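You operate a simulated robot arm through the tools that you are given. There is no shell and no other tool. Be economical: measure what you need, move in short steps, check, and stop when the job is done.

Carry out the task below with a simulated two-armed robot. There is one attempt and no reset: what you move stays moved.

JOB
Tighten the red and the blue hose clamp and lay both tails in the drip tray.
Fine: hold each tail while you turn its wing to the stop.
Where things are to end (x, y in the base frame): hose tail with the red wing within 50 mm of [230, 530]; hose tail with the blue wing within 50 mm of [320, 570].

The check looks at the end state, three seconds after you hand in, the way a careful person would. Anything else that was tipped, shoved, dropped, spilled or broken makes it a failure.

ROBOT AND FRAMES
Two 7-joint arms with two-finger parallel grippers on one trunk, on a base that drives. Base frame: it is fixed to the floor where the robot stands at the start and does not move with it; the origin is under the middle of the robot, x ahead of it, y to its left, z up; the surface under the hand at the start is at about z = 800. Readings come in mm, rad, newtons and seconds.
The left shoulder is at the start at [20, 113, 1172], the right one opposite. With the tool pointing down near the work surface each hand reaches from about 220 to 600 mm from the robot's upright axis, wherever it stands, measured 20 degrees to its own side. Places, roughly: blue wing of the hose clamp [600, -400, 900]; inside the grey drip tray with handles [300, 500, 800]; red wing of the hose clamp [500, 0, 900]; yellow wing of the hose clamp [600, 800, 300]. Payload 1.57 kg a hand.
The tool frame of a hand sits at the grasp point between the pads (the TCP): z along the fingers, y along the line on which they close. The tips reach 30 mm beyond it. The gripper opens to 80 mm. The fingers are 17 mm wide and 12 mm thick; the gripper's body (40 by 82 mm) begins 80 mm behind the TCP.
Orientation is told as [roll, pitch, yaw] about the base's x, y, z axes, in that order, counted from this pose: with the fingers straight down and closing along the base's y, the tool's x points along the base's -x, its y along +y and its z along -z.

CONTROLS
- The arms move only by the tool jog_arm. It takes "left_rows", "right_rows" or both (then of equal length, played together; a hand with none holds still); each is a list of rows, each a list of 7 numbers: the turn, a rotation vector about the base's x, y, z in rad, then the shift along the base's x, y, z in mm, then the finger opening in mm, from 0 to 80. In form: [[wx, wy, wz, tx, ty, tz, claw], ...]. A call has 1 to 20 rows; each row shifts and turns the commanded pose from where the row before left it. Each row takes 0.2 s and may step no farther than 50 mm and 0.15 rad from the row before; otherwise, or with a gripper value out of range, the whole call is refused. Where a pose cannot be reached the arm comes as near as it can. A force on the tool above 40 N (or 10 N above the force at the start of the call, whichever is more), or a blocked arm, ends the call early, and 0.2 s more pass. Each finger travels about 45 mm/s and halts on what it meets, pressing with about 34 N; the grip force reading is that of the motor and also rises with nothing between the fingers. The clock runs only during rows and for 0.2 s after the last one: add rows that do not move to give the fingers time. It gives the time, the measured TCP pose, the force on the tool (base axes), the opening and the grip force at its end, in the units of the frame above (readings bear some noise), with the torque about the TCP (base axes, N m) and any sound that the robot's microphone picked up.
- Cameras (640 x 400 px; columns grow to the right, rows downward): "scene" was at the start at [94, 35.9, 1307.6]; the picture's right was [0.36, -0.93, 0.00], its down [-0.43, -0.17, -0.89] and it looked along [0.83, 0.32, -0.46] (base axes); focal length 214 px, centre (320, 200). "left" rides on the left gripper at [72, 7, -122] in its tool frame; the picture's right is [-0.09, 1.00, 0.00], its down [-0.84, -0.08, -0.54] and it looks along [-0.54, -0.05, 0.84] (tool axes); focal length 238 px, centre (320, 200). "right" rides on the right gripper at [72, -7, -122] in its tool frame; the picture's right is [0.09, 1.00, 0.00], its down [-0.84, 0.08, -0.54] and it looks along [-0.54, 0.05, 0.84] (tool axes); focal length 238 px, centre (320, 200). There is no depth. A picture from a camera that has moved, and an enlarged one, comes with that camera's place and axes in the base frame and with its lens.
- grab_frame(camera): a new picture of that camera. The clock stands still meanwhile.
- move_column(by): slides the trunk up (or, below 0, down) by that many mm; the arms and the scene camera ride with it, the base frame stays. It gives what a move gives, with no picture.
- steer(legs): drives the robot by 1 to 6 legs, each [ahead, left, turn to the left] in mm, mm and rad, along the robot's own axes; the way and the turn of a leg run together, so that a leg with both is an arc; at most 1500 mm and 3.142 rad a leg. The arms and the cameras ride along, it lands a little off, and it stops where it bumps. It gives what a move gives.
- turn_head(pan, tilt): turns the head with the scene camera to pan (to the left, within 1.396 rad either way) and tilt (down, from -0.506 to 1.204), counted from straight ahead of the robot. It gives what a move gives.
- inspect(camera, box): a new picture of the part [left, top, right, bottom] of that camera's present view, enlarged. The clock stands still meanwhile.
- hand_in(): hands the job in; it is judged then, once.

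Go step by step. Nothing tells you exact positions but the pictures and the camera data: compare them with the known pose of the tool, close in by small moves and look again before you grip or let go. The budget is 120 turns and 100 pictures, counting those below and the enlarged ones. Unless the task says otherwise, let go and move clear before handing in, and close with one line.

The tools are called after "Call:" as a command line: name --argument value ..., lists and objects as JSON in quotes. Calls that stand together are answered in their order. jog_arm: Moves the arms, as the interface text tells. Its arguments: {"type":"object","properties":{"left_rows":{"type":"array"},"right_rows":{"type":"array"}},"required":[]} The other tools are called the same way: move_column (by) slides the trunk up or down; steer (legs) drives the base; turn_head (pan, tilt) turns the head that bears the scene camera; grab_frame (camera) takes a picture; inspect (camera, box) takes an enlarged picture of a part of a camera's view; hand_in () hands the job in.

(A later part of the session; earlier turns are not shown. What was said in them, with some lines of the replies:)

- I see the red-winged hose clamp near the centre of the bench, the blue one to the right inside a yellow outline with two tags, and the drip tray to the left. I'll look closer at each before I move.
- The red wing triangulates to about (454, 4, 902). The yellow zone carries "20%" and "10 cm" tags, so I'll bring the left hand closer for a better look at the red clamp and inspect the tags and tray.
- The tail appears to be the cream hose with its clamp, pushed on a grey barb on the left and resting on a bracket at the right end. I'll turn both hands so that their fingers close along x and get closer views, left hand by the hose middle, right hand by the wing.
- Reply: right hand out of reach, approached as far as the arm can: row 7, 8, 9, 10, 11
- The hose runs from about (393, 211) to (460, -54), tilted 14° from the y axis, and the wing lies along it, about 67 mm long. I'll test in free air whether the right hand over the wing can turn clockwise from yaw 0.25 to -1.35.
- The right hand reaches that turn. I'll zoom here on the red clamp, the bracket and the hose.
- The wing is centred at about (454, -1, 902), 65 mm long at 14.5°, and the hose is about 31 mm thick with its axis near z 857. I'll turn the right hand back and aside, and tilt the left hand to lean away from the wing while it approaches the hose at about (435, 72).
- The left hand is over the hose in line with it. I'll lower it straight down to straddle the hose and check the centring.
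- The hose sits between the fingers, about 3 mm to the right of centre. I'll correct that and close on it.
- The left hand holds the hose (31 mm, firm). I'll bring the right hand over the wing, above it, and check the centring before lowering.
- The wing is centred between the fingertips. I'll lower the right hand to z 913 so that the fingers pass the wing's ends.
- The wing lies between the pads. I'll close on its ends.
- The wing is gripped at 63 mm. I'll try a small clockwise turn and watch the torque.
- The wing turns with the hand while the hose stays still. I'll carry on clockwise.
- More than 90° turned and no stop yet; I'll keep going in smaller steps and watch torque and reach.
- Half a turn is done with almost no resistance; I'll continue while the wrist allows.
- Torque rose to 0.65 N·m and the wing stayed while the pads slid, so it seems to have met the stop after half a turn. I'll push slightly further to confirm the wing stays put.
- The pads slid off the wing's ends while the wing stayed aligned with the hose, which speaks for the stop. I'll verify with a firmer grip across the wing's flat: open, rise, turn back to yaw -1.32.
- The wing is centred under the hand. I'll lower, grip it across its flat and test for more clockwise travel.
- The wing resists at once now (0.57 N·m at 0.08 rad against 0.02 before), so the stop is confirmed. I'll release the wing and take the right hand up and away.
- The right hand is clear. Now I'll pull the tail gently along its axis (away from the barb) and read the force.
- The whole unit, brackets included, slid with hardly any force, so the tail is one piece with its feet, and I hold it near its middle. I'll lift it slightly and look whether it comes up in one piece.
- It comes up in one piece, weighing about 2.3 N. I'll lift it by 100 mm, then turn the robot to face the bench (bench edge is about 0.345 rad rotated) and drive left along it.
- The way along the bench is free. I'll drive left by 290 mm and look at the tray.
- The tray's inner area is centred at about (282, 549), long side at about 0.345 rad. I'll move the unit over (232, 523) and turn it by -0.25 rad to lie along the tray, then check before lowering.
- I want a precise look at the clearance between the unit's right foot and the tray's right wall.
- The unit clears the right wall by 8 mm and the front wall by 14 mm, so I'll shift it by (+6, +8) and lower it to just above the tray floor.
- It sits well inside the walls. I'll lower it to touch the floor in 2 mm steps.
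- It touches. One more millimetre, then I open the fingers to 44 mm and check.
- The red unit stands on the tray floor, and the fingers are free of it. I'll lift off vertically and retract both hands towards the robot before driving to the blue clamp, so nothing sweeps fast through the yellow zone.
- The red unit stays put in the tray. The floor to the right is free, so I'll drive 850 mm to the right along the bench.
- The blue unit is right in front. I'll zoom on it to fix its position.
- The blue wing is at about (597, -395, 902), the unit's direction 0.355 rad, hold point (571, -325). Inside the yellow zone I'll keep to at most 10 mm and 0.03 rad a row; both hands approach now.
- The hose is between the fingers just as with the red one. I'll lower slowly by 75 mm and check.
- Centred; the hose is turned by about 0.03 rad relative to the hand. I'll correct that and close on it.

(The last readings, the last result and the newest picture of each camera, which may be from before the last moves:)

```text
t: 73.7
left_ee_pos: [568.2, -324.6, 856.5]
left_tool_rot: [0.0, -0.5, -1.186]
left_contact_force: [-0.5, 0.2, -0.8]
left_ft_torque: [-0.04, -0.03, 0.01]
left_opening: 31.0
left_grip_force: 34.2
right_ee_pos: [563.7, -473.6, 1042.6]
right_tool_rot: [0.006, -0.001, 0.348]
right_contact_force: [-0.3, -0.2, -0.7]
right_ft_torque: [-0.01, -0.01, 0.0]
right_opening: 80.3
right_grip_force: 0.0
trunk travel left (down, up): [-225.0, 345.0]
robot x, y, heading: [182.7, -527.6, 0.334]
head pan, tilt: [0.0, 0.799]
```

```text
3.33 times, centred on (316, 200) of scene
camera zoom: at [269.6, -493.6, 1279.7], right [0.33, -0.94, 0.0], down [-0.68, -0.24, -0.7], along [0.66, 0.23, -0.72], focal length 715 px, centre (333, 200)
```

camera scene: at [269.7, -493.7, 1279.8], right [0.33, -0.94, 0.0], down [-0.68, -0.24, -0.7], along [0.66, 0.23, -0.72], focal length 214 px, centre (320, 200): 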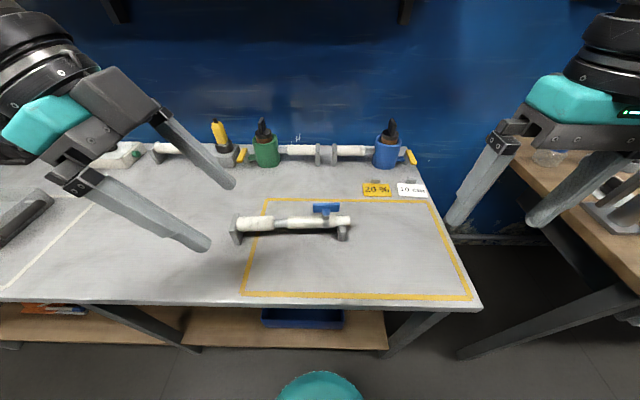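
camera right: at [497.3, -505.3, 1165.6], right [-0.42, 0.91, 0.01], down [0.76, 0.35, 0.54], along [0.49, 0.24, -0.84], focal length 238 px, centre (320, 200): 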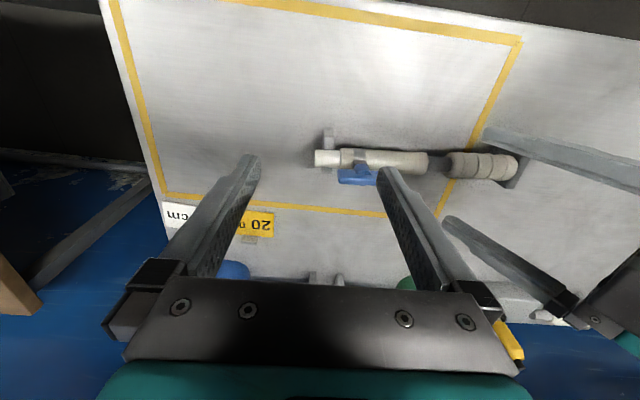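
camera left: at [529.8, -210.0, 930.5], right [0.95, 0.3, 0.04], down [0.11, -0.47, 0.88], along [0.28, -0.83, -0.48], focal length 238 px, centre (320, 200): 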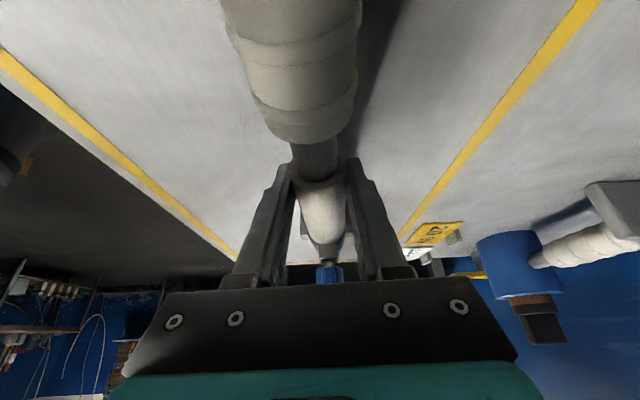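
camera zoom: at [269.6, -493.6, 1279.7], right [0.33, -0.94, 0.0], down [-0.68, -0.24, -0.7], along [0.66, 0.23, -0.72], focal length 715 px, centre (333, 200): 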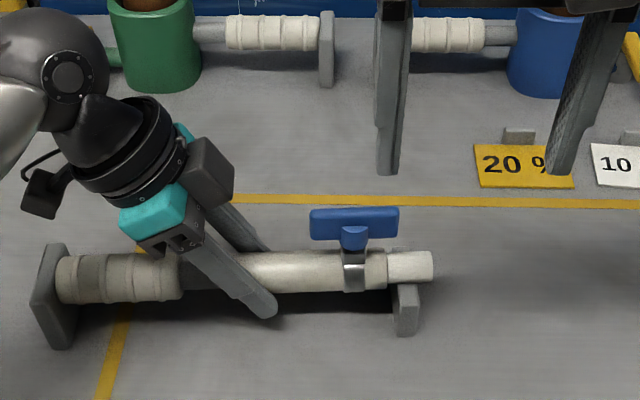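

The blue unit is held firmly. Now the right hand moves slowly to above the wing at (598.5, -395.5).

Call:
jog_arm --right_rows '[[0, 0, 0.0032, 2.9, 6.5, -6.5, 80], [0, 0, 0.0032, 2.9, 6.5, -6.5, 80], [0, 0, 0.0032, 2.9, 6.5, -6.5, 80], [0, 0, 0.0032, 2.9, 6.5, -6.5, 80], [0, 0, 0.0032, 2.9, 6.5, -6.5, 80], [0, 0, 0.0032, 2.9, 6.5, -6.5, 80], [0, 0, 0.0032, 2.9, 6.5, -6.5, 80], [0, 0, 0.0032, 2.9, 6.5, -6.5, 80], [0, 0, 0.0032, 2.9, 6.5, -6.5, 80], [0, 0, 0.0032, 2.9, 6.5, -6.5, 80], [0, 0, 0.0032, 2.9, 6.5, -6.5, 80], [0, 0, 0.0032, 2.9, 6.5, -6.5, 80], [0, 0, 0, 0, 0, 0, 80]]'

Call:
grab_frame --camera "right"

```text
t: 76.5
left_ee_pos: [570.8, -324.2, 856.9]
left_tool_rot: [-0.001, -0.5, -1.186]
left_contact_force: [0.6, 0.1, -0.2]
left_ft_torque: [0.02, -0.04, 0.02]
left_opening: 31.1
left_grip_force: 34.3
right_ee_pos: [597.9, -394.9, 965.7]
right_tool_rot: [0.008, -0.001, 0.384]
right_contact_force: [0.2, 0.4, 0.2]
right_ft_torque: [0.03, 0.0, -0.02]
right_opening: 80.0
right_grip_force: 0.0
trunk travel left (down, up): [-225.0, 345.0]
robot x, y, heading: [187.9, -525.3, 0.339]
head pan, tilt: [0.0, 0.799]
```

```text
37 pictures are left
camera right: at [532.9, -430.1, 1087.6], right [-0.46, 0.89, 0.01], down [0.75, 0.38, 0.54], along [0.48, 0.25, -0.84], focal length 238 px, centre (320, 200)
```

right: 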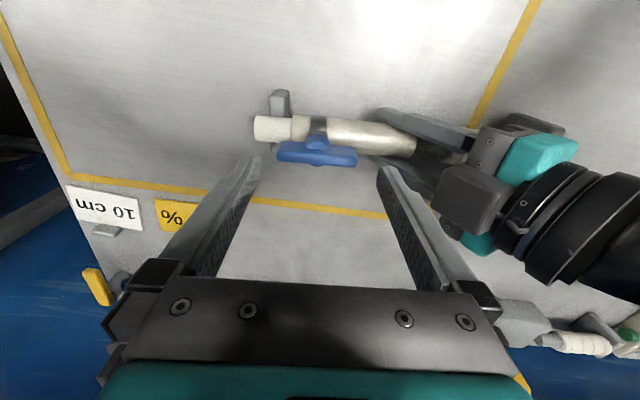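

The wing is 2 mm off centre and 0.05 rad turned. I'll correct and lower to z 913.

Call:
jog_arm --right_rows '[[0, 0, -0.025, 0.5, -1, 0, 80], [0, 0, -0.025, 0.5, -1, 0, 80], [0, 0, 0, 0, 0, -8.8, 80], [0, 0, 0, 0, 0, -8.8, 80], [0, 0, 0, 0, 0, -8.8, 80], [0, 0, 0, 0, 0, -8.8, 80], [0, 0, 0, 0, 0, -8.8, 80], [0, 0, 0, 0, 0, -8.7, 80]]'

Call:
grab_frame --camera "right"

```text
t: 78.3
left_ee_pos: [570.3, -325.3, 858.1]
left_tool_rot: [0.001, -0.5, -1.186]
left_contact_force: [0.0, 0.0, -0.3]
left_ft_torque: [0.03, -0.07, 0.05]
left_opening: 31.0
left_grip_force: 34.1
right_ee_pos: [599.5, -397.5, 911.0]
right_tool_rot: [0.005, -0.003, 0.335]
right_contact_force: [0.0, -0.5, -0.2]
right_ft_torque: [-0.01, 0.02, -0.01]
right_opening: 79.6
right_grip_force: 0.1
trunk travel left (down, up): [-225.0, 345.0]
robot x, y, heading: [186.1, -531.4, 0.337]
head pan, tilt: [0.0, 0.799]
```

```text
36 pictures are left
camera right: at [533.0, -429.0, 1035.1], right [-0.41, 0.91, 0.01], down [0.77, 0.34, 0.54], along [0.49, 0.23, -0.84], focal length 238 px, centre (320, 200)
```

right: 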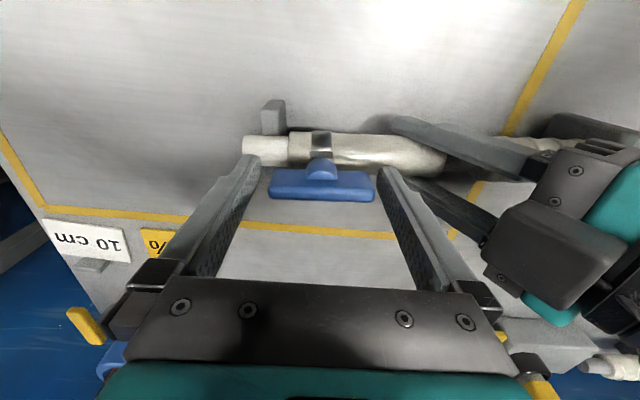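

The wing lies between the pads. I'll close, then begin the clockwise turn at 0.03 rad a row.

Call:
jog_arm --right_rows '[[0, 0, 0, 0, 0, 0, 74], [0, 0, 0, 0, 0, 0, 68], [0, 0, 0, 0, 0, 0, 62], [0, 0, 0, 0, 0, 0, 58], [0, 0, 0, 0, 0, 0, 58], [0, 0, 0, 0, 0, 0, 58], [0, 0, -0.03, 0, 0, 0, 58], [0, 0, -0.03, 0, 0, 0, 58], [0, 0, -0.03, 0, 0, 0, 58], [0, 0, -0.03, 0, 0, 0, 58], [0, 0, -0.03, 0, 0, 0, 58], [0, 0, -0.03, 0, 0, 0, 58]]'

Call:
grab_frame --camera "right"

```text
t: 80.9
left_ee_pos: [570.6, -325.9, 857.5]
left_tool_rot: [0.0, -0.499, -1.187]
left_contact_force: [3.2, -7.2, -0.2]
left_ft_torque: [0.53, -0.03, 0.06]
left_opening: 31.0
left_grip_force: 33.8
right_ee_pos: [598.8, -399.1, 912.8]
right_tool_rot: [0.007, -0.001, 0.154]
right_contact_force: [-3.1, 7.0, 1.3]
right_ft_torque: [-0.31, 0.01, 0.0]
right_opening: 63.4
right_grip_force: 33.7
trunk travel left (down, up): [-225.0, 345.0]
robot x, y, heading: [184.9, -523.7, 0.337]
head pan, tilt: [0.0, 0.799]
```

```text
35 pictures are left
camera right: at [528.2, -416.4, 1035.1], right [-0.24, 0.97, 0.01], down [0.81, 0.2, 0.54], along [0.53, 0.14, -0.84], focal length 238 px, centre (320, 200)
```

right: 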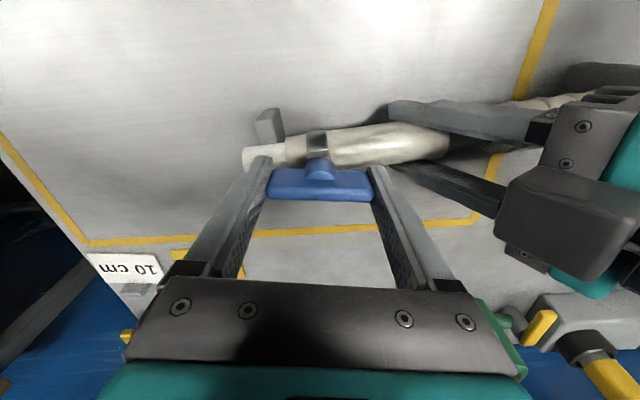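

The wing turns with the hand. I'll relax the side force by 1 mm and go on.

Call:
jog_arm --right_rows '[[0, 0, -0.03, -0.4, 0.9, 0, 58], [0, 0, -0.03, 0, 0, 0, 58], [0, 0, -0.03, 0, 0, 0, 58], [0, 0, -0.03, 0, 0, 0, 58], [0, 0, -0.03, 0, 0, 0, 58], [0, 0, -0.03, 0, 0, 0, 58], [0, 0, -0.03, 0, 0, 0, 58], [0, 0, -0.03, 0, 0, 0, 58], [0, 0, -0.03, 0, 0, 0, 58], [0, 0, -0.03, 0, 0, 0, 58], [0, 0, -0.03, 0, 0, 0, 58], [0, 0, -0.03, 0, 0, 0, 58], [0, 0, -0.03, 0, 0, 0, 58], [0, 0, -0.03, 0, 0, 0, 58], [0, 0, -0.03, 0, 0, 0, 58], [0, 0, -0.03, 0, 0, 0, 58], [0, 0, -0.03, 0, 0, 0, 58], [0, 0, -0.03, 0, 0, 0, 58], [0, 0, -0.03, 0, 0, 0, 58], [0, 0, -0.03, 0, 0, 0, 58]]'

```text
t: 85.1
left_ee_pos: [570.5, -324.6, 857.1]
left_tool_rot: [0.0, -0.5, -1.187]
left_contact_force: [-1.2, 0.0, 0.6]
left_ft_torque: [-0.35, -0.12, -0.06]
left_opening: 31.1
left_grip_force: 34.2
right_ee_pos: [598.1, -396.7, 911.8]
right_tool_rot: [0.008, -0.002, -0.447]
right_contact_force: [1.5, 1.0, 5.4]
right_ft_torque: [-0.13, 0.06, 0.01]
right_opening: 63.5
right_grip_force: 34.1
trunk travel left (down, up): [-225.0, 345.0]
robot x, y, heading: [187.5, -526.8, 0.341]
head pan, tilt: [0.0, 0.799]
```

Call:
jog_arm --right_rows '[[0, 0, -0.03, 0, 0, 0, 58], [0, 0, -0.03, 0, 0, 0, 58], [0, 0, -0.03, 0, 0, 0, 58], [0, 0, -0.03, 0, 0, 0, 58], [0, 0, -0.03, 0, 0, 0, 58], [0, 0, -0.03, 0, 0, 0, 58], [0, 0, -0.03, 0, 0, 0, 58], [0, 0, -0.03, 0, 0, 0, 58], [0, 0, -0.03, 0, 0, 0, 58], [0, 0, -0.03, 0, 0, 0, 58], [0, 0, -0.03, 0, 0, 0, 58], [0, 0, -0.03, 0, 0, 0, 58], [0, 0, -0.03, 0, 0, 0, 58], [0, 0, -0.03, 0, 0, 0, 58], [0, 0, -0.03, 0, 0, 0, 58], [0, 0, -0.03, 0, 0, 0, 58], [0, 0, -0.03, 0, 0, 0, 58], [0, 0, -0.03, 0, 0, 0, 58], [0, 0, -0.03, 0, 0, 0, 58], [0, 0, -0.03, 0, 0, 0, 58]]'

Call:
grab_frame --camera "right"

```text
t: 89.3
left_ee_pos: [570.1, -326.0, 857.8]
left_tool_rot: [0.001, -0.5, -1.189]
left_contact_force: [-1.4, -2.7, 0.9]
left_ft_torque: [-0.03, -0.09, -0.21]
left_opening: 31.1
left_grip_force: 34.2
right_ee_pos: [597.4, -397.1, 912.3]
right_tool_rot: [0.008, 0.0, -1.047]
right_contact_force: [1.1, 2.4, 1.1]
right_ft_torque: [-0.09, 0.19, -0.01]
right_opening: 63.6
right_grip_force: 33.7
trunk travel left (down, up): [-225.0, 345.0]
robot x, y, heading: [184.3, -527.3, 0.332]
head pan, tilt: [0.0, 0.799]
```

```text
34 pictures are left
camera right: at [555.4, -338.8, 1035.1], right [0.82, 0.58, 0.01], down [0.48, -0.69, 0.54], along [0.32, -0.44, -0.84], focal length 238 px, centre (320, 200)
```

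right: 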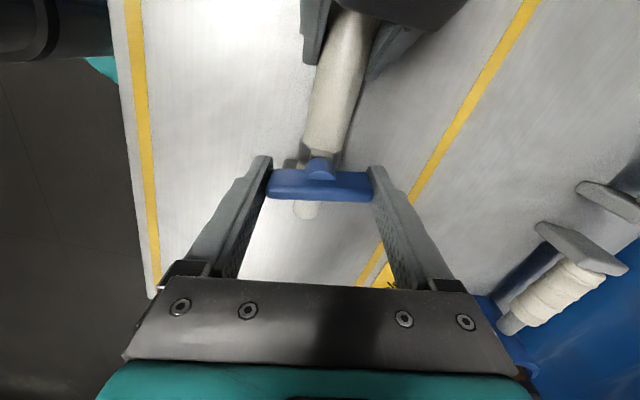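

The wing follows well with no resistance so far; I'll continue.

Call:
jog_arm --right_rows '[[0, 0, -0.03, 0, 0, 0, 58], [0, 0, -0.03, 0, 0, 0, 58], [0, 0, -0.03, 0, 0, 0, 58], [0, 0, -0.03, 0, 0, 0, 58], [0, 0, -0.03, 0, 0, 0, 58], [0, 0, -0.03, 0, 0, 0, 58], [0, 0, -0.03, 0, 0, 0, 58], [0, 0, -0.03, 0, 0, 0, 58], [0, 0, -0.03, 0, 0, 0, 58], [0, 0, -0.03, 0, 0, 0, 58], [0, 0, -0.03, 0, 0, 0, 58], [0, 0, -0.03, 0, 0, 0, 58], [0, 0, -0.03, 0, 0, 0, 58], [0, 0, -0.03, 0, 0, 0, 58], [0, 0, -0.03, 0, 0, 0, 58], [0, 0, -0.03, 0, 0, 0, 58], [0, 0, -0.03, 0, 0, 0, 58], [0, 0, -0.03, 0, 0, 0, 58], [0, 0, -0.03, 0, 0, 0, 58], [0, 0, -0.03, 0, 0, 0, 58]]'

```text
t: 93.5
left_ee_pos: [569.8, -324.7, 857.9]
left_tool_rot: [0.001, -0.501, -1.188]
left_contact_force: [-1.4, -3.8, 1.4]
left_ft_torque: [0.15, -0.02, -0.21]
left_opening: 31.1
left_grip_force: 33.9
right_ee_pos: [597.9, -397.2, 911.5]
right_tool_rot: [0.006, -0.001, -1.646]
right_contact_force: [0.8, 3.1, -0.2]
right_ft_torque: [0.08, 0.11, -0.01]
right_opening: 63.4
right_grip_force: 33.6
trunk travel left (down, up): [-225.0, 345.0]
robot x, y, heading: [183.4, -527.8, 0.335]
head pan, tilt: [0.0, 0.799]
```

Call:
jog_arm --right_rows '[[0, 0, -0.03, 0, 0, 0, 58], [0, 0, -0.03, 0, 0, 0, 58], [0, 0, -0.03, 0, 0, 0, 58], [0, 0, -0.03, 0, 0, 0, 58], [0, 0, -0.03, 0, 0, 0, 58], [0, 0, -0.03, 0, 0, 0, 58], [0, 0, -0.03, 0, 0, 0, 58], [0, 0, -0.03, 0, 0, 0, 58], [0, 0, -0.03, 0, 0, 0, 58], [0, 0, -0.03, 0, 0, 0, 58], [0, 0, -0.03, 0, 0, 0, 58], [0, 0, -0.03, 0, 0, 0, 58], [0, 0, -0.03, 0, 0, 0, 58], [0, 0, -0.03, 0, 0, 0, 58], [0, 0, -0.03, 0, 0, 0, 58], [0, 0, -0.03, 0, 0, 0, 58], [0, 0, -0.03, 0, 0, 0, 58], [0, 0, -0.03, 0, 0, 0, 58], [0, 0, -0.03, 0, 0, 0, 58], [0, 0, -0.03, 0, 0, 0, 58]]'

Call:
grab_frame --camera "right"

```text
t: 97.7
left_ee_pos: [569.8, -325.2, 856.4]
left_tool_rot: [0.0, -0.5, -1.187]
left_contact_force: [-1.4, -0.2, 1.8]
left_ft_torque: [-0.17, -0.07, -0.2]
left_opening: 31.2
left_grip_force: 34.3
right_ee_pos: [598.9, -396.5, 912.4]
right_tool_rot: [0.006, -0.001, -2.247]
right_contact_force: [2.1, -1.5, 1.6]
right_ft_torque: [0.31, 0.23, 0.01]
right_opening: 63.3
right_grip_force: 33.7
trunk travel left (down, up): [-225.0, 345.0]
robot x, y, heading: [189.1, -529.0, 0.332]
head pan, tilt: [0.0, 0.799]
```

```text
33 pictures are left
camera right: at [637.4, -336.8, 1035.1], right [0.83, -0.55, 0.01], down [-0.47, -0.7, 0.54], along [-0.3, -0.46, -0.84], focal length 238 px, centre (320, 200)
```

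right: 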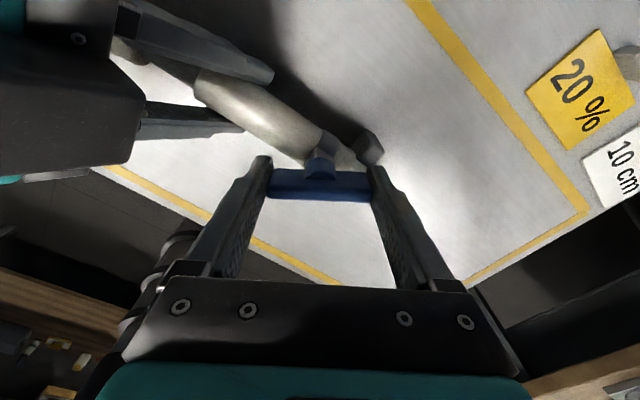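

Call:
jog_arm --right_rows '[[0, 0, -0.03, 0, 0, 0, 58], [0, 0, -0.03, 0, 0, 0, 58], [0, 0, -0.03, 0, 0, 0, 58], [0, 0, -0.03, 0, 0, 0, 58], [0, 0, -0.03, 0, 0, 0, 58], [0, 0, -0.03, 0, 0, 0, 58], [0, 0, -0.03, 0, 0, 0, 58], [0, 0, -0.03, 0, 0, 0, 58], [0, 0, -0.03, 0, 0, 0, 58], [0, 0, -0.03, 0, 0, 0, 58], [0, 0, -0.03, 0, 0, 0, 58], [0, 0, -0.03, 0, 0, 0, 58], [0, 0, -0.03, 0, 0, 0, 58], [0, 0, -0.03, 0, 0, 0, 58], [0, 0, -0.03, 0, 0, 0, 58], [0, 0, -0.03, 0, 0, 0, 58], [0, 0, -0.03, 0, 0, 0, 58]]'

```text
t: 101.3
left_ee_pos: [569.3, -325.6, 857.0]
left_tool_rot: [0.0, -0.5, -1.185]
left_contact_force: [-2.5, 2.5, 1.8]
left_ft_torque: [-0.08, 0.03, -0.24]
left_opening: 31.0
left_grip_force: 34.0
right_ee_pos: [598.5, -398.5, 912.4]
right_tool_rot: [0.006, -0.003, -2.758]
right_contact_force: [3.3, -3.8, 4.1]
right_ft_torque: [0.35, 0.18, 0.0]
right_opening: 63.2
right_grip_force: 34.1
trunk travel left (down, up): [-225.0, 345.0]
robot x, y, heading: [182.5, -523.1, 0.338]
head pan, tilt: [0.0, 0.799]
```

Call:
jog_arm --right_rows '[[0, 0, -0.03, 0, 0, 0, 58], [0, 0, -0.03, 0, 0, 0, 58], [0, 0, -0.03, 0, 0, 0, 58], [0, 0, -0.03, 0, 0, 0, 58], [0, 0, -0.03, 0, 0, 0, 58]]'

Call:
grab_frame --camera "right"

```text
t: 102.5
left_ee_pos: [568.6, -325.0, 857.0]
left_tool_rot: [0.0, -0.498, -1.189]
left_contact_force: [-5.5, 4.7, 3.2]
left_ft_torque: [0.15, 0.09, -0.94]
left_opening: 31.1
left_grip_force: 33.9
right_ee_pos: [599.8, -397.0, 911.3]
right_tool_rot: [0.007, -0.001, -2.908]
right_contact_force: [4.2, -5.1, 0.8]
right_ft_torque: [0.25, 0.2, 1.07]
right_opening: 63.9
right_grip_force: 33.5
trunk travel left (down, up): [-225.0, 345.0]
robot x, y, heading: [185.3, -526.3, 0.339]
head pan, tilt: [0.0, 0.799]
```

```text
32 pictures are left
camera right: at [666.3, -373.6, 1034.9], right [0.32, -0.95, 0.01], down [-0.8, -0.27, 0.54], along [-0.51, -0.18, -0.84], focal length 238 px, centre (320, 200)
```

right: 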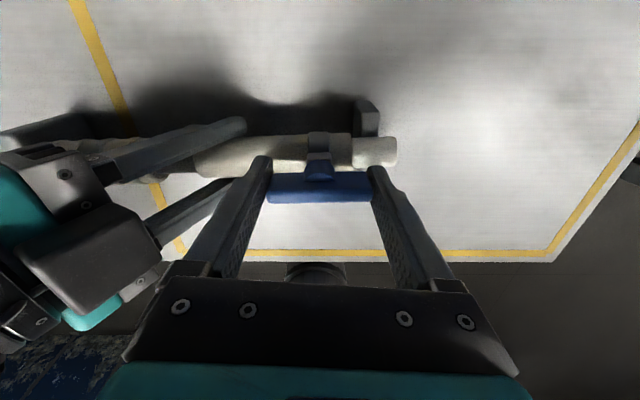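

Torque jumped to 1.07 N·m: the blue wing is at its stop after half a turn. I'll unwind the strain, open the right fingers and rise slowly.

Call:
jog_arm --right_rows '[[0, 0, 0.03, 0, 0, 0, 58], [0, 0, 0.03, 0, 0, 0, 58], [0, 0, 0, 0, 0, 0, 68], [0, 0, 0, 0, 0, 0, 74], [0, 0, 0, 0, 0, 0, 80], [0, 0, 0, 0, 0, 0, 80], [0, 0, 0, 0, 0, 9, 80], [0, 0, 0, 0, 0, 9, 80], [0, 0, 0, 0, 0, 9.5, 80], [0, 0, 0, 0, 0, 9.5, 80], [0, 0, 0, 0, 0, 9.5, 80], [0, 0, 0, 0, 0, 9.5, 80], [0, 0, 0, 0, 0, 9.5, 80], [0, 0, 0, 0, 0, 9.5, 80], [0, 0, 0, 0, 0, 9.5, 80], [0, 0, 0, 0, 0, 9.5, 80], [0, 0, 0, 0, 0, 9.5, 80], [0, 0, 0, 0, 0, 9.5, 80], [0, 0, 0, 0, 0, 9.5, 80], [0, 0, 0, 0, 0, 9.5, 80]]'

Call:
grab_frame --camera "right"

Call:
inspect --camera "scene" --box '[220, 140, 412, 260]'

```text
t: 106.7
left_ee_pos: [570.7, -325.5, 857.3]
left_tool_rot: [0.001, -0.498, -1.187]
left_contact_force: [-1.1, -0.2, 0.8]
left_ft_torque: [-0.22, 0.04, -0.1]
left_opening: 31.1
left_grip_force: 34.2
right_ee_pos: [598.0, -396.6, 1043.8]
right_tool_rot: [0.003, -0.002, -2.847]
right_contact_force: [-0.3, -0.5, 0.1]
right_ft_torque: [0.01, -0.03, -0.01]
right_opening: 80.4
right_grip_force: 0.1
trunk travel left (down, up): [-225.0, 345.0]
robot x, y, heading: [185.1, -524.4, 0.342]
head pan, tilt: [0.0, 0.799]
```

```text
31 pictures are left
camera right: at [664.3, -369.1, 1167.3], right [0.38, -0.93, 0.01], down [-0.78, -0.31, 0.54], along [-0.5, -0.21, -0.84], focal length 238 px, centre (320, 200)
```

right: 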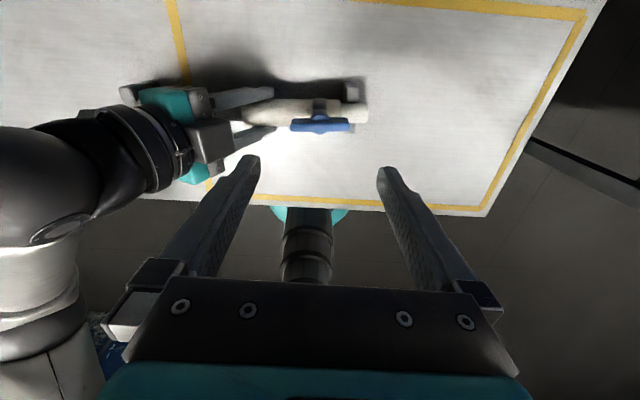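

```text
3.33 times, centred on (316, 200) of scene
camera zoom: at [269.5, -493.6, 1279.7], right [0.33, -0.94, 0.0], down [-0.68, -0.24, -0.7], along [0.66, 0.23, -0.72], focal length 715 px, centre (333, 200)
```

zoom: 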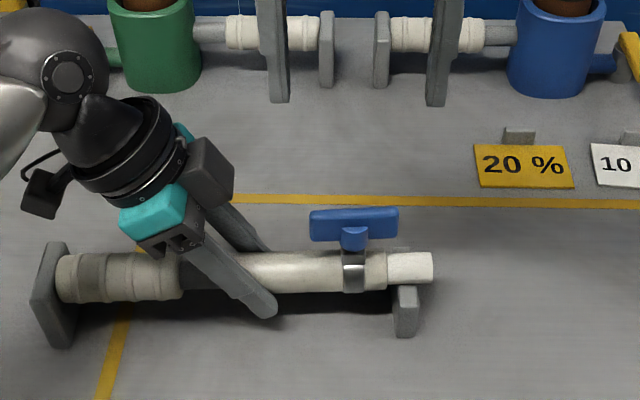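

The blue wing is turned and the unit is undisturbed. I'll lift it by about 70 mm only (tag "10 cm") at slow speed, while the right hand moves off to the right.

Call:
jog_arm --left_rows '[[0, 0, 0, 0, 0, 7, 20], [0, 0, 0, 0, 0, 7, 20], [0, 0, 0, 0, 0, 8, 20], [0, 0, 0, 0, 0, 8, 20], [0, 0, 0, 0, 0, 8, 20], [0, 0, 0, 0, 0, 8, 20], [0, 0, 0, 0, 0, 8, 20], [0, 0, 0, 0, 0, 8, 20], [0, 0, 0, 0, 0, 8, 20], [0, 0, 0, -3.2, 8.9, 0, 20], [0, 0, 0, -3.2, 8.9, 0, 20], [0, 0, 0, -3.2, 8.9, 0, 20], [0, 0, 0, -3.2, 8.9, 0, 20], [0, 0, 0, -3.2, 8.9, 0, 20], [0, 0, 0, -3.2, 8.9, 0, 20], [0, 0, 0, -3.2, 8.9, 0, 20], [0, 0, 0, -3.2, 8.9, 0, 20], [0, 0, 0, -3.2, 8.9, 0, 20], [0, 0, 0, -3.2, 8.9, 0, 20], [0, 0, 0, -3.2, 8.9, 0, 20]]' --right_rows '[[0, 0, 0.03, 3.2, -8.9, 0, 80], [0, 0, 0.03, 3.2, -8.9, 0, 80], [0, 0, 0.03, 3.2, -8.9, 0, 80], [0, 0, 0.03, 3.2, -8.9, 0, 80], [0, 0, 0.03, 3.2, -8.9, 0, 80], [0, 0, 0.03, 3.2, -8.9, 0, 80], [0, 0, 0.03, 3.2, -8.9, 0, 80], [0, 0, 0.03, 3.2, -8.9, 0, 80], [0, 0, 0.03, 3.2, -8.9, 0, 80], [0, 0, 0.03, 3.2, -8.9, 0, 80], [0, 0, 0.03, 3.2, -8.9, 0, 80], [0, 0, 0.03, 3.2, -8.9, 0, 80], [0, 0, 0.03, 3.2, -8.9, 0, 80], [0, 0, 0.03, 3.2, -8.9, 0, 80], [0, 0, 0.03, 3.2, -8.9, 0, 80], [0, 0, 0.03, 3.2, -8.9, 0, 80], [0, 0, 0.03, -9, -3.2, 0, 80], [0, 0, 0.03, -9, -3.2, 0, 80], [0, 0, 0.03, -9, -3.2, 0, 80], [0, 0, 0.03, -9, -3.2, 0, 80]]'

Call:
grab_frame --camera "scene"

```text
t: 110.9
left_ee_pos: [534.5, -227.5, 926.9]
left_tool_rot: [0.0, -0.501, -1.187]
left_contact_force: [0.7, 0.0, -1.6]
left_ft_torque: [-0.03, -0.01, -0.01]
left_opening: 31.2
left_grip_force: 33.9
right_ee_pos: [613.0, -553.3, 1043.7]
right_tool_rot: [0.007, 0.0, -2.247]
right_contact_force: [-0.5, 1.1, 0.1]
right_ft_torque: [0.02, 0.0, -0.01]
right_opening: 79.8
right_grip_force: 0.0
trunk travel left (down, up): [-225.0, 345.0]
robot x, y, heading: [184.6, -526.8, 0.342]
head pan, tilt: [0.0, 0.799]
```

```text
29 pictures are left
camera scene: at [269.6, -493.5, 1279.7], right [0.33, -0.94, 0.0], down [-0.68, -0.24, -0.7], along [0.66, 0.23, -0.72], focal length 214 px, centre (320, 200)
```

scene: 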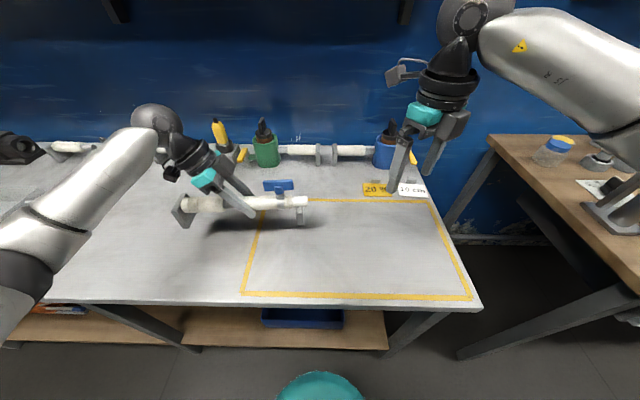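

All goes well; I'll carry the unit slowly on out of the zone and retract the right hand.

Call:
jog_arm --left_rows '[[0, 0, 0, -4.5, 8.4, 0, 20], [0, 0, 0, -4.5, 8.4, 0, 20], [0, 0, 0, -4.5, 8.4, 0, 20], [0, 0, 0, -4.5, 8.4, 0, 20], [0, 0, 0, -4.5, 8.4, 0, 20], [0, 0, 0, -4.5, 8.4, 0, 20], [0, 0, 0, -4.5, 8.4, 0, 20], [0, 0, 0, -4.5, 8.4, 0, 20], [0, 0, 0, -4.5, 8.4, 0, 20], [0, 0, 0, -4.5, 8.4, 0, 20], [0, 0, 0, -4.5, 8.4, 0, 20], [0, 0, 0, -4.5, 8.4, 0, 20], [0, 0, 0, -4.5, 8.4, 0, 20], [0, 0, 0, -4.5, 8.4, 0, 20], [0, 0, 0, -4.5, 8.4, 0, 20], [0, 0, 0, -4.5, 8.4, 0, 20], [0, 0, 0, -4.5, 8.4, 0, 20], [0, 0, 0, 0, 0, 0, 20]]' --right_rows '[[0, 0, 0.03, -9, -3.2, 2, 80], [0, 0, 0.03, -9, -3.2, 2, 80], [0, 0, 0.03, -9, -3.2, 2, 80], [0, 0, 0.03, -9, -3.2, 2, 80], [0, 0, 0.03, -9, -3.2, 2, 80], [0, 0, 0.03, -9, -3.2, 2, 80], [0, 0, 0.03, -9, -3.2, 2, 80], [0, 0, 0.03, -9, -3.2, 2, 80], [0, 0, 0.03, -9, -3.2, 2, 80], [0, 0, 0.03, -9, -3.2, 2, 80], [0, 0, 0.03, -9, -3.2, 2, 80], [0, 0, 0.03, -9, -3.2, 2, 80], [0, 0, 0.03, -9, -3.2, 2, 80], [0, 0, 0.03, -9, -3.2, 2, 80], [0, 0, 0.03, -9, -3.2, 2, 80], [0, 0, 0.03, 0, 0, 2, 80], [0, 0, 0.03, 0, 0, 2, 80], [0, 0, 0.03, 0, 0, 2, 80]]'

Call:
grab_frame --camera "scene"

```text
t: 114.7
left_ee_pos: [458.3, -84.8, 927.7]
left_tool_rot: [0.0, -0.499, -1.187]
left_contact_force: [0.3, -0.4, -1.7]
left_ft_torque: [-0.01, -0.01, -0.06]
left_opening: 30.8
left_grip_force: 33.6
right_ee_pos: [479.0, -600.9, 1080.1]
right_tool_rot: [0.005, -0.001, -1.705]
right_contact_force: [-0.1, 0.1, 0.0]
right_ft_torque: [0.0, 0.01, 0.0]
right_opening: 79.9
right_grip_force: 0.2
trunk travel left (down, up): [-225.0, 345.0]
robot x, y, heading: [185.1, -522.1, 0.338]
head pan, tilt: [0.0, 0.799]
```

```text
28 pictures are left
camera scene: at [269.7, -493.5, 1279.7], right [0.33, -0.94, 0.0], down [-0.68, -0.24, -0.7], along [0.66, 0.23, -0.72], focal length 214 px, centre (320, 200)
```

scene: 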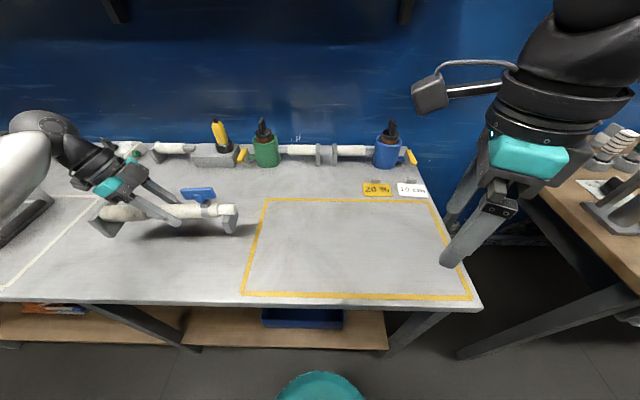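

The unit is out of the yellow zone. I'll raise it to carrying height, pull the right hand in fully and turn it straight.

Call:
jog_arm --left_rows '[[0, 0, 0, 0, 0, 15, 20], [0, 0, 0, 0, 0, 15, 20], [0, 0, 0, 0, 0, 15, 20], [0, 0, 0, 0, 0, 15, 20], [0, 0, 0, 0, 0, 0, 20], [0, 0, 0, 0, 0, 0, 20], [0, 0, 0, 0, 0, 0, 20], [0, 0, 0, 0, 0, 0, 20], [0, 0, 0, 0, 0, 0, 20], [0, 0, 0, 0, 0, 0, 20], [0, 0, 0, 0, 0, 0, 20], [0, 0, 0, 0, 0, 0, 20], [0, 0, 0, 0, 0, 0, 20], [0, 0, 0, 0, 0, 0, 20], [0, 0, 0, 0, 0, 0, 20], [0, 0, 0, 0, 0, 0, 20], [0, 0, 0, 0, 0, 0, 20], [0, 0, 0, 0, 0, 0, 20]]' --right_rows '[[0, 0, 0.02, -8.5, -3, 3, 80], [0, 0, 0.02, -8.5, -3, 3, 80], [0, 0, 0.02, -8.5, -3, 3, 80], [0, 0, 0.02, -8.5, -3, 3, 80], [0, 0, 0.14, 0, 0, 2, 80], [0, 0, 0.14, 0, 0, 2, 80], [0, 0, 0.14, 0, 0, 2, 80], [0, 0, 0.14, 0, 0, 2, 80], [0, 0, 0.14, 0, 0, 2, 80], [0, 0, 0.14, 0, 0, 2, 80], [0, 0, 0.14, 0, 0, 2, 80], [0, 0, 0.14, 0, 0, 2, 80], [0, 0, 0.14, 0, 0, 2, 80], [0, 0, 0.14, 0, 0, 2, 80], [0, 0, 0.14, 0, 0, 2, 80], [0, 0, 0.14, 0, 0, 2, 80], [0, 0, 0.14, 0, 0, 2, 80], [0, 0, 0.1, 0, 0, 2, 80]]'

Call:
steer --legs '[[0, 760, 0]]'

Call:
turn_head --pan 0.35 --tilt 0.8

Call:
grab_frame --camera "scene"

```text
t: 118.5
left_ee_pos: [457.8, -83.4, 987.2]
left_tool_rot: [0.0, -0.5, -1.186]
left_contact_force: [0.9, 1.1, -2.4]
left_ft_torque: [-0.01, -0.02, 0.01]
left_opening: 30.8
left_grip_force: 33.6
right_ee_pos: [444.9, -611.5, 1119.8]
right_tool_rot: [0.006, -0.001, 0.297]
right_contact_force: [0.1, 0.0, 0.1]
right_ft_torque: [-0.01, -0.02, 0.01]
right_opening: 80.2
right_grip_force: 0.1
trunk travel left (down, up): [-225.0, 345.0]
robot x, y, heading: [184.8, -527.5, 0.337]
head pan, tilt: [0.0, 0.799]
```

```text
t: 122.5
left_ee_pos: [207.2, 627.2, 987.4]
left_tool_rot: [-0.001, -0.499, -1.187]
left_contact_force: [0.4, 0.3, -2.3]
left_ft_torque: [-0.01, -0.02, -0.01]
left_opening: 31.0
left_grip_force: 33.8
right_ee_pos: [194.5, 99.3, 1120.2]
right_tool_rot: [0.006, -0.004, 0.292]
right_contact_force: [0.0, -0.1, -0.5]
right_ft_torque: [-0.03, 0.0, -0.04]
right_opening: 80.1
right_grip_force: 0.0
trunk travel left (down, up): [-225.0, 345.0]
robot x, y, heading: [-64.1, 184.7, 0.337]
head pan, tilt: [0.0, 0.799]
```

```text
t: 123.4
left_ee_pos: [208.2, 627.4, 988.2]
left_tool_rot: [0.001, -0.499, -1.187]
left_contact_force: [0.1, -0.6, -2.5]
left_ft_torque: [0.0, 0.0, -0.01]
left_opening: 30.7
left_grip_force: 34.4
right_ee_pos: [194.7, 99.4, 1118.9]
right_tool_rot: [0.006, -0.003, 0.293]
right_contact_force: [0.0, 0.1, 0.5]
right_ft_torque: [0.03, 0.0, 0.04]
right_opening: 80.0
right_grip_force: 0.0
trunk travel left (down, up): [-225.0, 345.0]
robot x, y, heading: [-63.9, 185.9, 0.337]
head pan, tilt: [0.351, 0.799]
```

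```text
27 pictures are left
camera scene: at [5.8, 241.9, 1279.7], right [0.64, -0.77, 0.0], down [-0.55, -0.46, -0.7], along [0.54, 0.44, -0.72], focal length 214 px, centre (320, 200)
```

scene: 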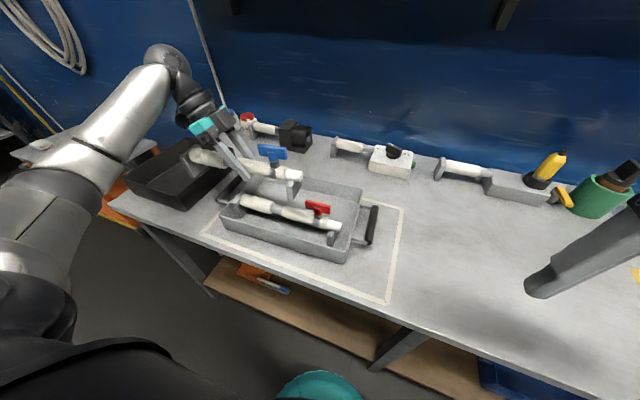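

Both tails and the tray look fine. I'll raise the blue unit a little, move it over (322, 563), turn it by -0.04 rad and check from above.

Call:
jog_arm --left_rows '[[0, 0, 0, 0, 0, 25, 20], [0, 0, -0.01, 14.2, -8, 0, 20], [0, 0, -0.01, 14.2, -8, 0, 20], [0, 0, -0.01, 14.2, -8, 0, 20], [0, 0, -0.01, 14.2, -8, 0, 20], [0, 0, 0, 14.2, -8, 0, 20], [0, 0, 0, 14.2, -8, 0, 20], [0, 0, 0, 14.2, -8, 0, 20], [0, 0, 0, 14.2, -8, 0, 20], [0, 0, 0, 0, 0, -20, 20], [0, 0, 0, 0, 0, -20, 20], [0, 0, 0, 0, 0, -20, 20], [0, 0, 0, 0, 0, 0, 20]]'

Call:
inspect --camera "scene" --box '[180, 120, 420, 270]'

Call:
grab_frame --camera "left"

```text
t: 126.2
left_ee_pos: [322.9, 562.9, 952.6]
left_tool_rot: [-0.001, -0.499, -1.227]
left_contact_force: [-0.3, -0.7, -1.6]
left_ft_torque: [-0.01, -0.01, 0.02]
left_opening: 31.2
left_grip_force: 33.8
right_ee_pos: [194.0, 98.9, 1119.7]
right_tool_rot: [0.007, -0.002, 0.293]
right_contact_force: [-0.8, -0.7, -0.5]
right_ft_torque: [-0.02, 0.05, -0.02]
right_opening: 80.0
right_grip_force: 0.1
trunk travel left (down, up): [-225.0, 345.0]
robot x, y, heading: [-66.7, 184.3, 0.34]
head pan, tilt: [0.351, 0.799]
```

```text
2.67 times, centred on (300, 195) of scene
camera zoom: at [5.7, 241.9, 1279.7], right [0.64, -0.77, 0.0], down [-0.55, -0.46, -0.7], along [0.54, 0.44, -0.72], focal length 572 px, centre (373, 213)
```

zoom: 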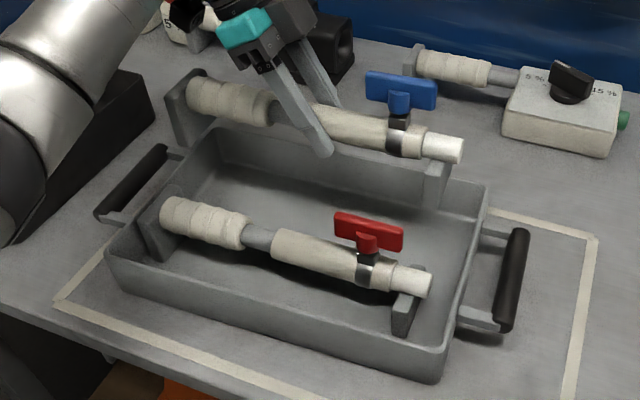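

```text
25 pictures are left
camera left: at [285.9, 678.7, 1025.5], right [0.96, 0.26, 0.04], down [0.09, -0.47, 0.88], along [0.25, -0.84, -0.48], focal length 238 px, centre (320, 200)
```

left: 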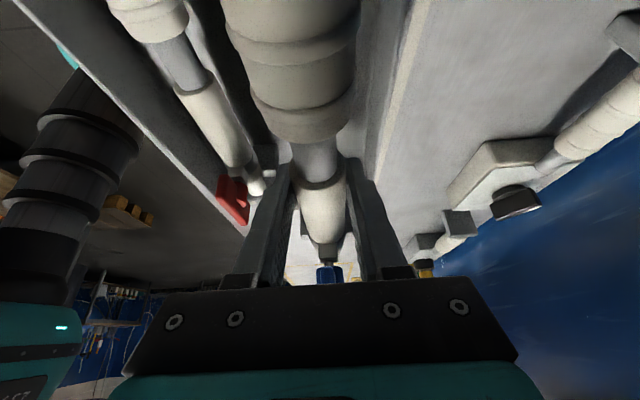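

Clearances are 15–21 mm at the ends and more at the sides. I'll shift by (1, -3) and lower to just above the floor.

Call:
jog_arm --left_rows '[[0, 0, 0, 1, -3, 0, 20], [0, 0, 0, 0, 0, -15, 20], [0, 0, 0, 0, 0, -15, 20], [0, 0, 0, 0, 0, -15, 20], [0, 0, 0, 0, 0, -15, 20], [0, 0, 0, 0, 0, -14, 20], [0, 0, 0, 0, 0, -6, 20], [0, 0, 0, 0, 0, 0, 20]]'

Call:
inspect --camera "scene" --box '[180, 120, 420, 270]'

```text
t: 128.0
left_ee_pos: [322.8, 559.5, 872.5]
left_tool_rot: [0.0, -0.5, -1.227]
left_contact_force: [-0.1, 0.6, -0.9]
left_ft_torque: [-0.01, -0.01, 0.04]
left_opening: 31.0
left_grip_force: 34.3
right_ee_pos: [194.5, 98.2, 1120.1]
right_tool_rot: [0.006, -0.001, 0.293]
right_contact_force: [0.2, -0.5, -0.6]
right_ft_torque: [0.0, 0.02, 0.02]
right_opening: 80.2
right_grip_force: 0.1
trunk travel left (down, up): [-225.0, 345.0]
robot x, y, heading: [-63.4, 186.6, 0.341]
head pan, tilt: [0.351, 0.799]
```

```text
2.67 times, centred on (300, 195) of scene
camera zoom: at [5.8, 241.9, 1279.7], right [0.64, -0.77, 0.0], down [-0.55, -0.46, -0.7], along [0.54, 0.44, -0.72], focal length 572 px, centre (373, 213)
```

zoom: 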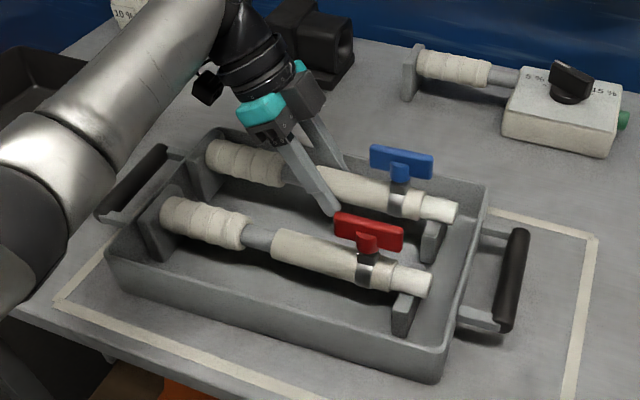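

It is inside the walls. I'll lower the last millimetres.

Call:
jog_arm --left_rows '[[0, 0, 0, 0, 0, -2, 20], [0, 0, 0, 0, 0, -2, 20], [0, 0, 0, 0, 0, -2, 20], [0, 0, 0, 0, 0, -2, 20], [0, 0, 0, 0, 0, 0, 20]]'

```text
t: 129.2
left_ee_pos: [323.1, 559.0, 864.2]
left_tool_rot: [-0.001, -0.499, -1.226]
left_contact_force: [0.3, -0.2, -2.2]
left_ft_torque: [-0.01, 0.02, -0.03]
left_opening: 31.0
left_grip_force: 33.6
right_ee_pos: [194.4, 99.5, 1119.9]
right_tool_rot: [0.008, -0.003, 0.293]
right_contact_force: [0.2, -0.5, 0.3]
right_ft_torque: [-0.01, -0.04, -0.01]
right_opening: 80.0
right_grip_force: 0.1
trunk travel left (down, up): [-225.0, 345.0]
robot x, y, heading: [-66.3, 182.2, 0.34]
head pan, tilt: [0.351, 0.799]
```

Call:
jog_arm --left_rows '[[0, 0, 0, 0, 0, -1, 20], [0, 0, 0, 0, 0, -1, 20], [0, 0, 0, 0, 0, 0, 20]]'

```text
t: 130.0
left_ee_pos: [322.9, 558.8, 863.0]
left_tool_rot: [0.001, -0.5, -1.226]
left_contact_force: [-0.3, -0.9, 4.3]
left_ft_torque: [0.8, 0.06, 0.0]
left_opening: 30.9
left_grip_force: 33.8
right_ee_pos: [194.3, 99.7, 1120.9]
right_tool_rot: [0.007, -0.002, 0.293]
right_contact_force: [0.3, 0.0, 0.6]
right_ft_torque: [0.02, -0.01, -0.01]
right_opening: 80.0
right_grip_force: 0.1
trunk travel left (down, up): [-225.0, 345.0]
robot x, y, heading: [-67.8, 183.3, 0.339]
head pan, tilt: [0.351, 0.799]
```

It touches the floor. I'll open the fingers to 45 mm and check.

Call:
jog_arm --left_rows '[[0, 0, 0, 0, 0, 0, 34], [0, 0, 0, 0, 0, 0, 40], [0, 0, 0, 0, 0, 0, 45], [0, 0, 0, 0, 0, 0, 45]]'

Call:
grab_frame --camera "left"

Call:
inspect --camera "scene" --box '[180, 120, 420, 270]'

```text
t: 131.0
left_ee_pos: [323.7, 559.4, 862.0]
left_tool_rot: [0.0, -0.499, -1.227]
left_contact_force: [-0.2, -0.6, 0.3]
left_ft_torque: [-0.03, 0.01, -0.06]
left_opening: 45.0
left_grip_force: 0.1
right_ee_pos: [193.9, 99.3, 1120.2]
right_tool_rot: [0.007, -0.002, 0.294]
right_contact_force: [0.7, -0.3, 0.5]
right_ft_torque: [-0.01, 0.01, 0.0]
right_opening: 79.9
right_grip_force: 0.0
trunk travel left (down, up): [-225.0, 345.0]
robot x, y, heading: [-64.3, 178.5, 0.339]
head pan, tilt: [0.351, 0.799]
```

```text
23 pictures are left
camera left: at [286.8, 675.4, 935.7], right [0.96, 0.26, 0.04], down [0.09, -0.47, 0.88], along [0.25, -0.84, -0.48], focal length 238 px, centre (320, 200)
```

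left: 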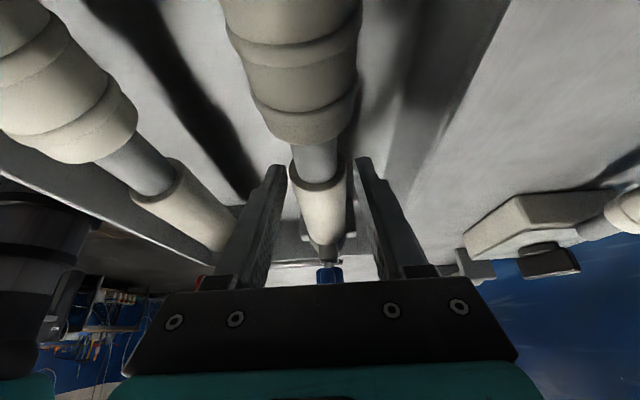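

```text
2.67 times, centred on (300, 195) of scene
camera zoom: at [5.7, 241.8, 1279.7], right [0.64, -0.77, 0.0], down [-0.55, -0.46, -0.7], along [0.54, 0.44, -0.72], focal length 572 px, centre (373, 213)
```

zoom: 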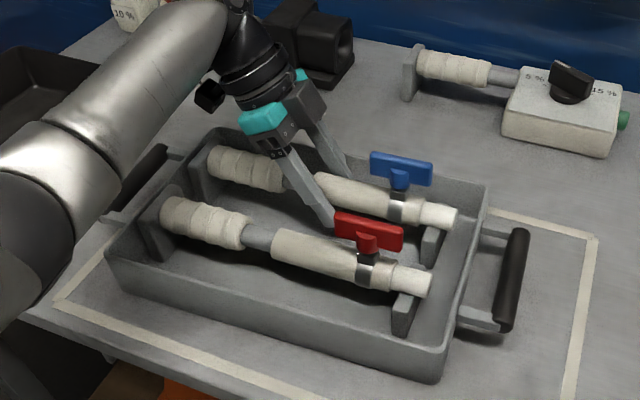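

Both stand well; I'll lift the left hand straight up and away.

Call:
jog_arm --left_rows '[[0, 0, 0, 0, 0, 10, 45], [0, 0, 0, 0, 0, 15, 45], [0, 0, 0, 0, 0, 25, 45], [0, 0, 0, 0, 0, 35, 45], [0, 0, 0, 0, 0, 40, 60], [0, 0, 0, 0, 0, 40, 80], [0, 0, 0, 0, 0, 40, 80], [0, 0, 0, 0, 0, 40, 80], [0, 0, 0, -25, -9, 0, 80], [0, 0, 0, -25, -9, 0, 80], [0, 0, 0, -25, -9, 0, 80], [0, 0, 0, -25, -9, 0, 80], [0, 0, 0, -25, -9, 0, 80], [0, 0, 0, -25, -9, 0, 80], [0, 0, 0, 0, 0, 0, 80]]'

Call:
inspect --camera "scene" --box '[180, 120, 420, 270]'

Call:
grab_frame --camera "scene"

```text
t: 134.2
left_ee_pos: [171.1, 504.8, 1106.6]
left_tool_rot: [-0.001, -0.499, -1.223]
left_contact_force: [0.1, 0.4, 1.0]
left_ft_torque: [0.01, -0.02, -0.01]
left_opening: 80.2
left_grip_force: 0.1
right_ee_pos: [194.3, 100.3, 1120.2]
right_tool_rot: [0.008, -0.002, 0.293]
right_contact_force: [0.0, -0.7, -0.6]
right_ft_torque: [-0.01, 0.0, 0.03]
right_opening: 79.8
right_grip_force: 0.0
trunk travel left (down, up): [-225.0, 345.0]
robot x, y, heading: [-65.2, 181.6, 0.336]
head pan, tilt: [0.351, 0.799]
```

```text
2.67 times, centred on (300, 195) of scene
camera zoom: at [5.8, 241.8, 1279.7], right [0.64, -0.77, 0.0], down [-0.55, -0.46, -0.7], along [0.54, 0.44, -0.72], focal length 572 px, centre (373, 213)
```

zoom: 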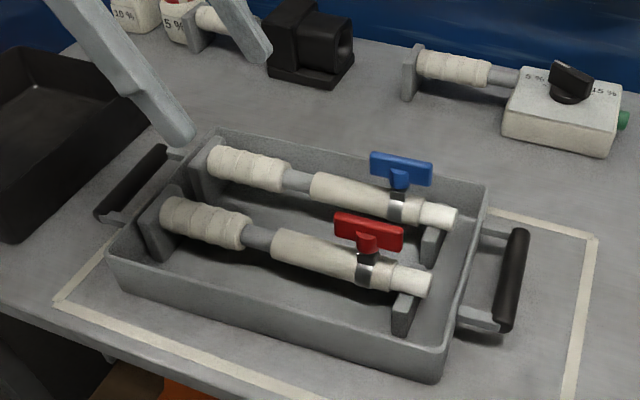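

```text
20 pictures are left
camera scene: at [5.8, 241.8, 1279.7], right [0.64, -0.77, 0.0], down [-0.55, -0.46, -0.7], along [0.54, 0.44, -0.72], focal length 214 px, centre (320, 200)
```

scene: 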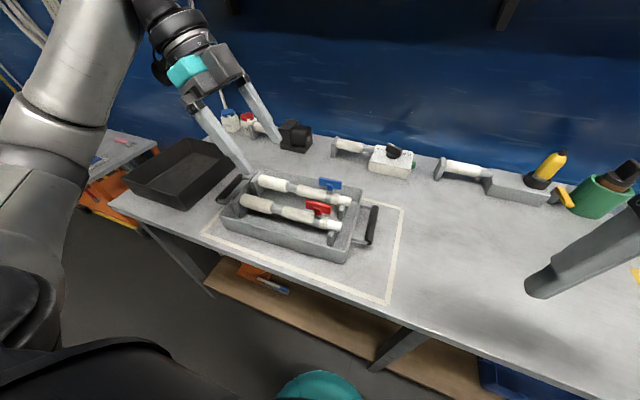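

Both tails stand side by side in the drip tray, with centres at about (233, 543) and (315, 567). Both wings are at the stop, the hands are clear and nothing else has moved, so I'm handing in.

Call:
hand_in

```text
The job is handed in.
```

I tightened the red and blue clamps to their stops (each wing turned half a turn clockwise while I held its tail) and laid both tails in the drip tray. By my camera estimate they lie about 14 mm (red) and 6 mm (blue) from their target points, and I handed the job in without seeing a result.
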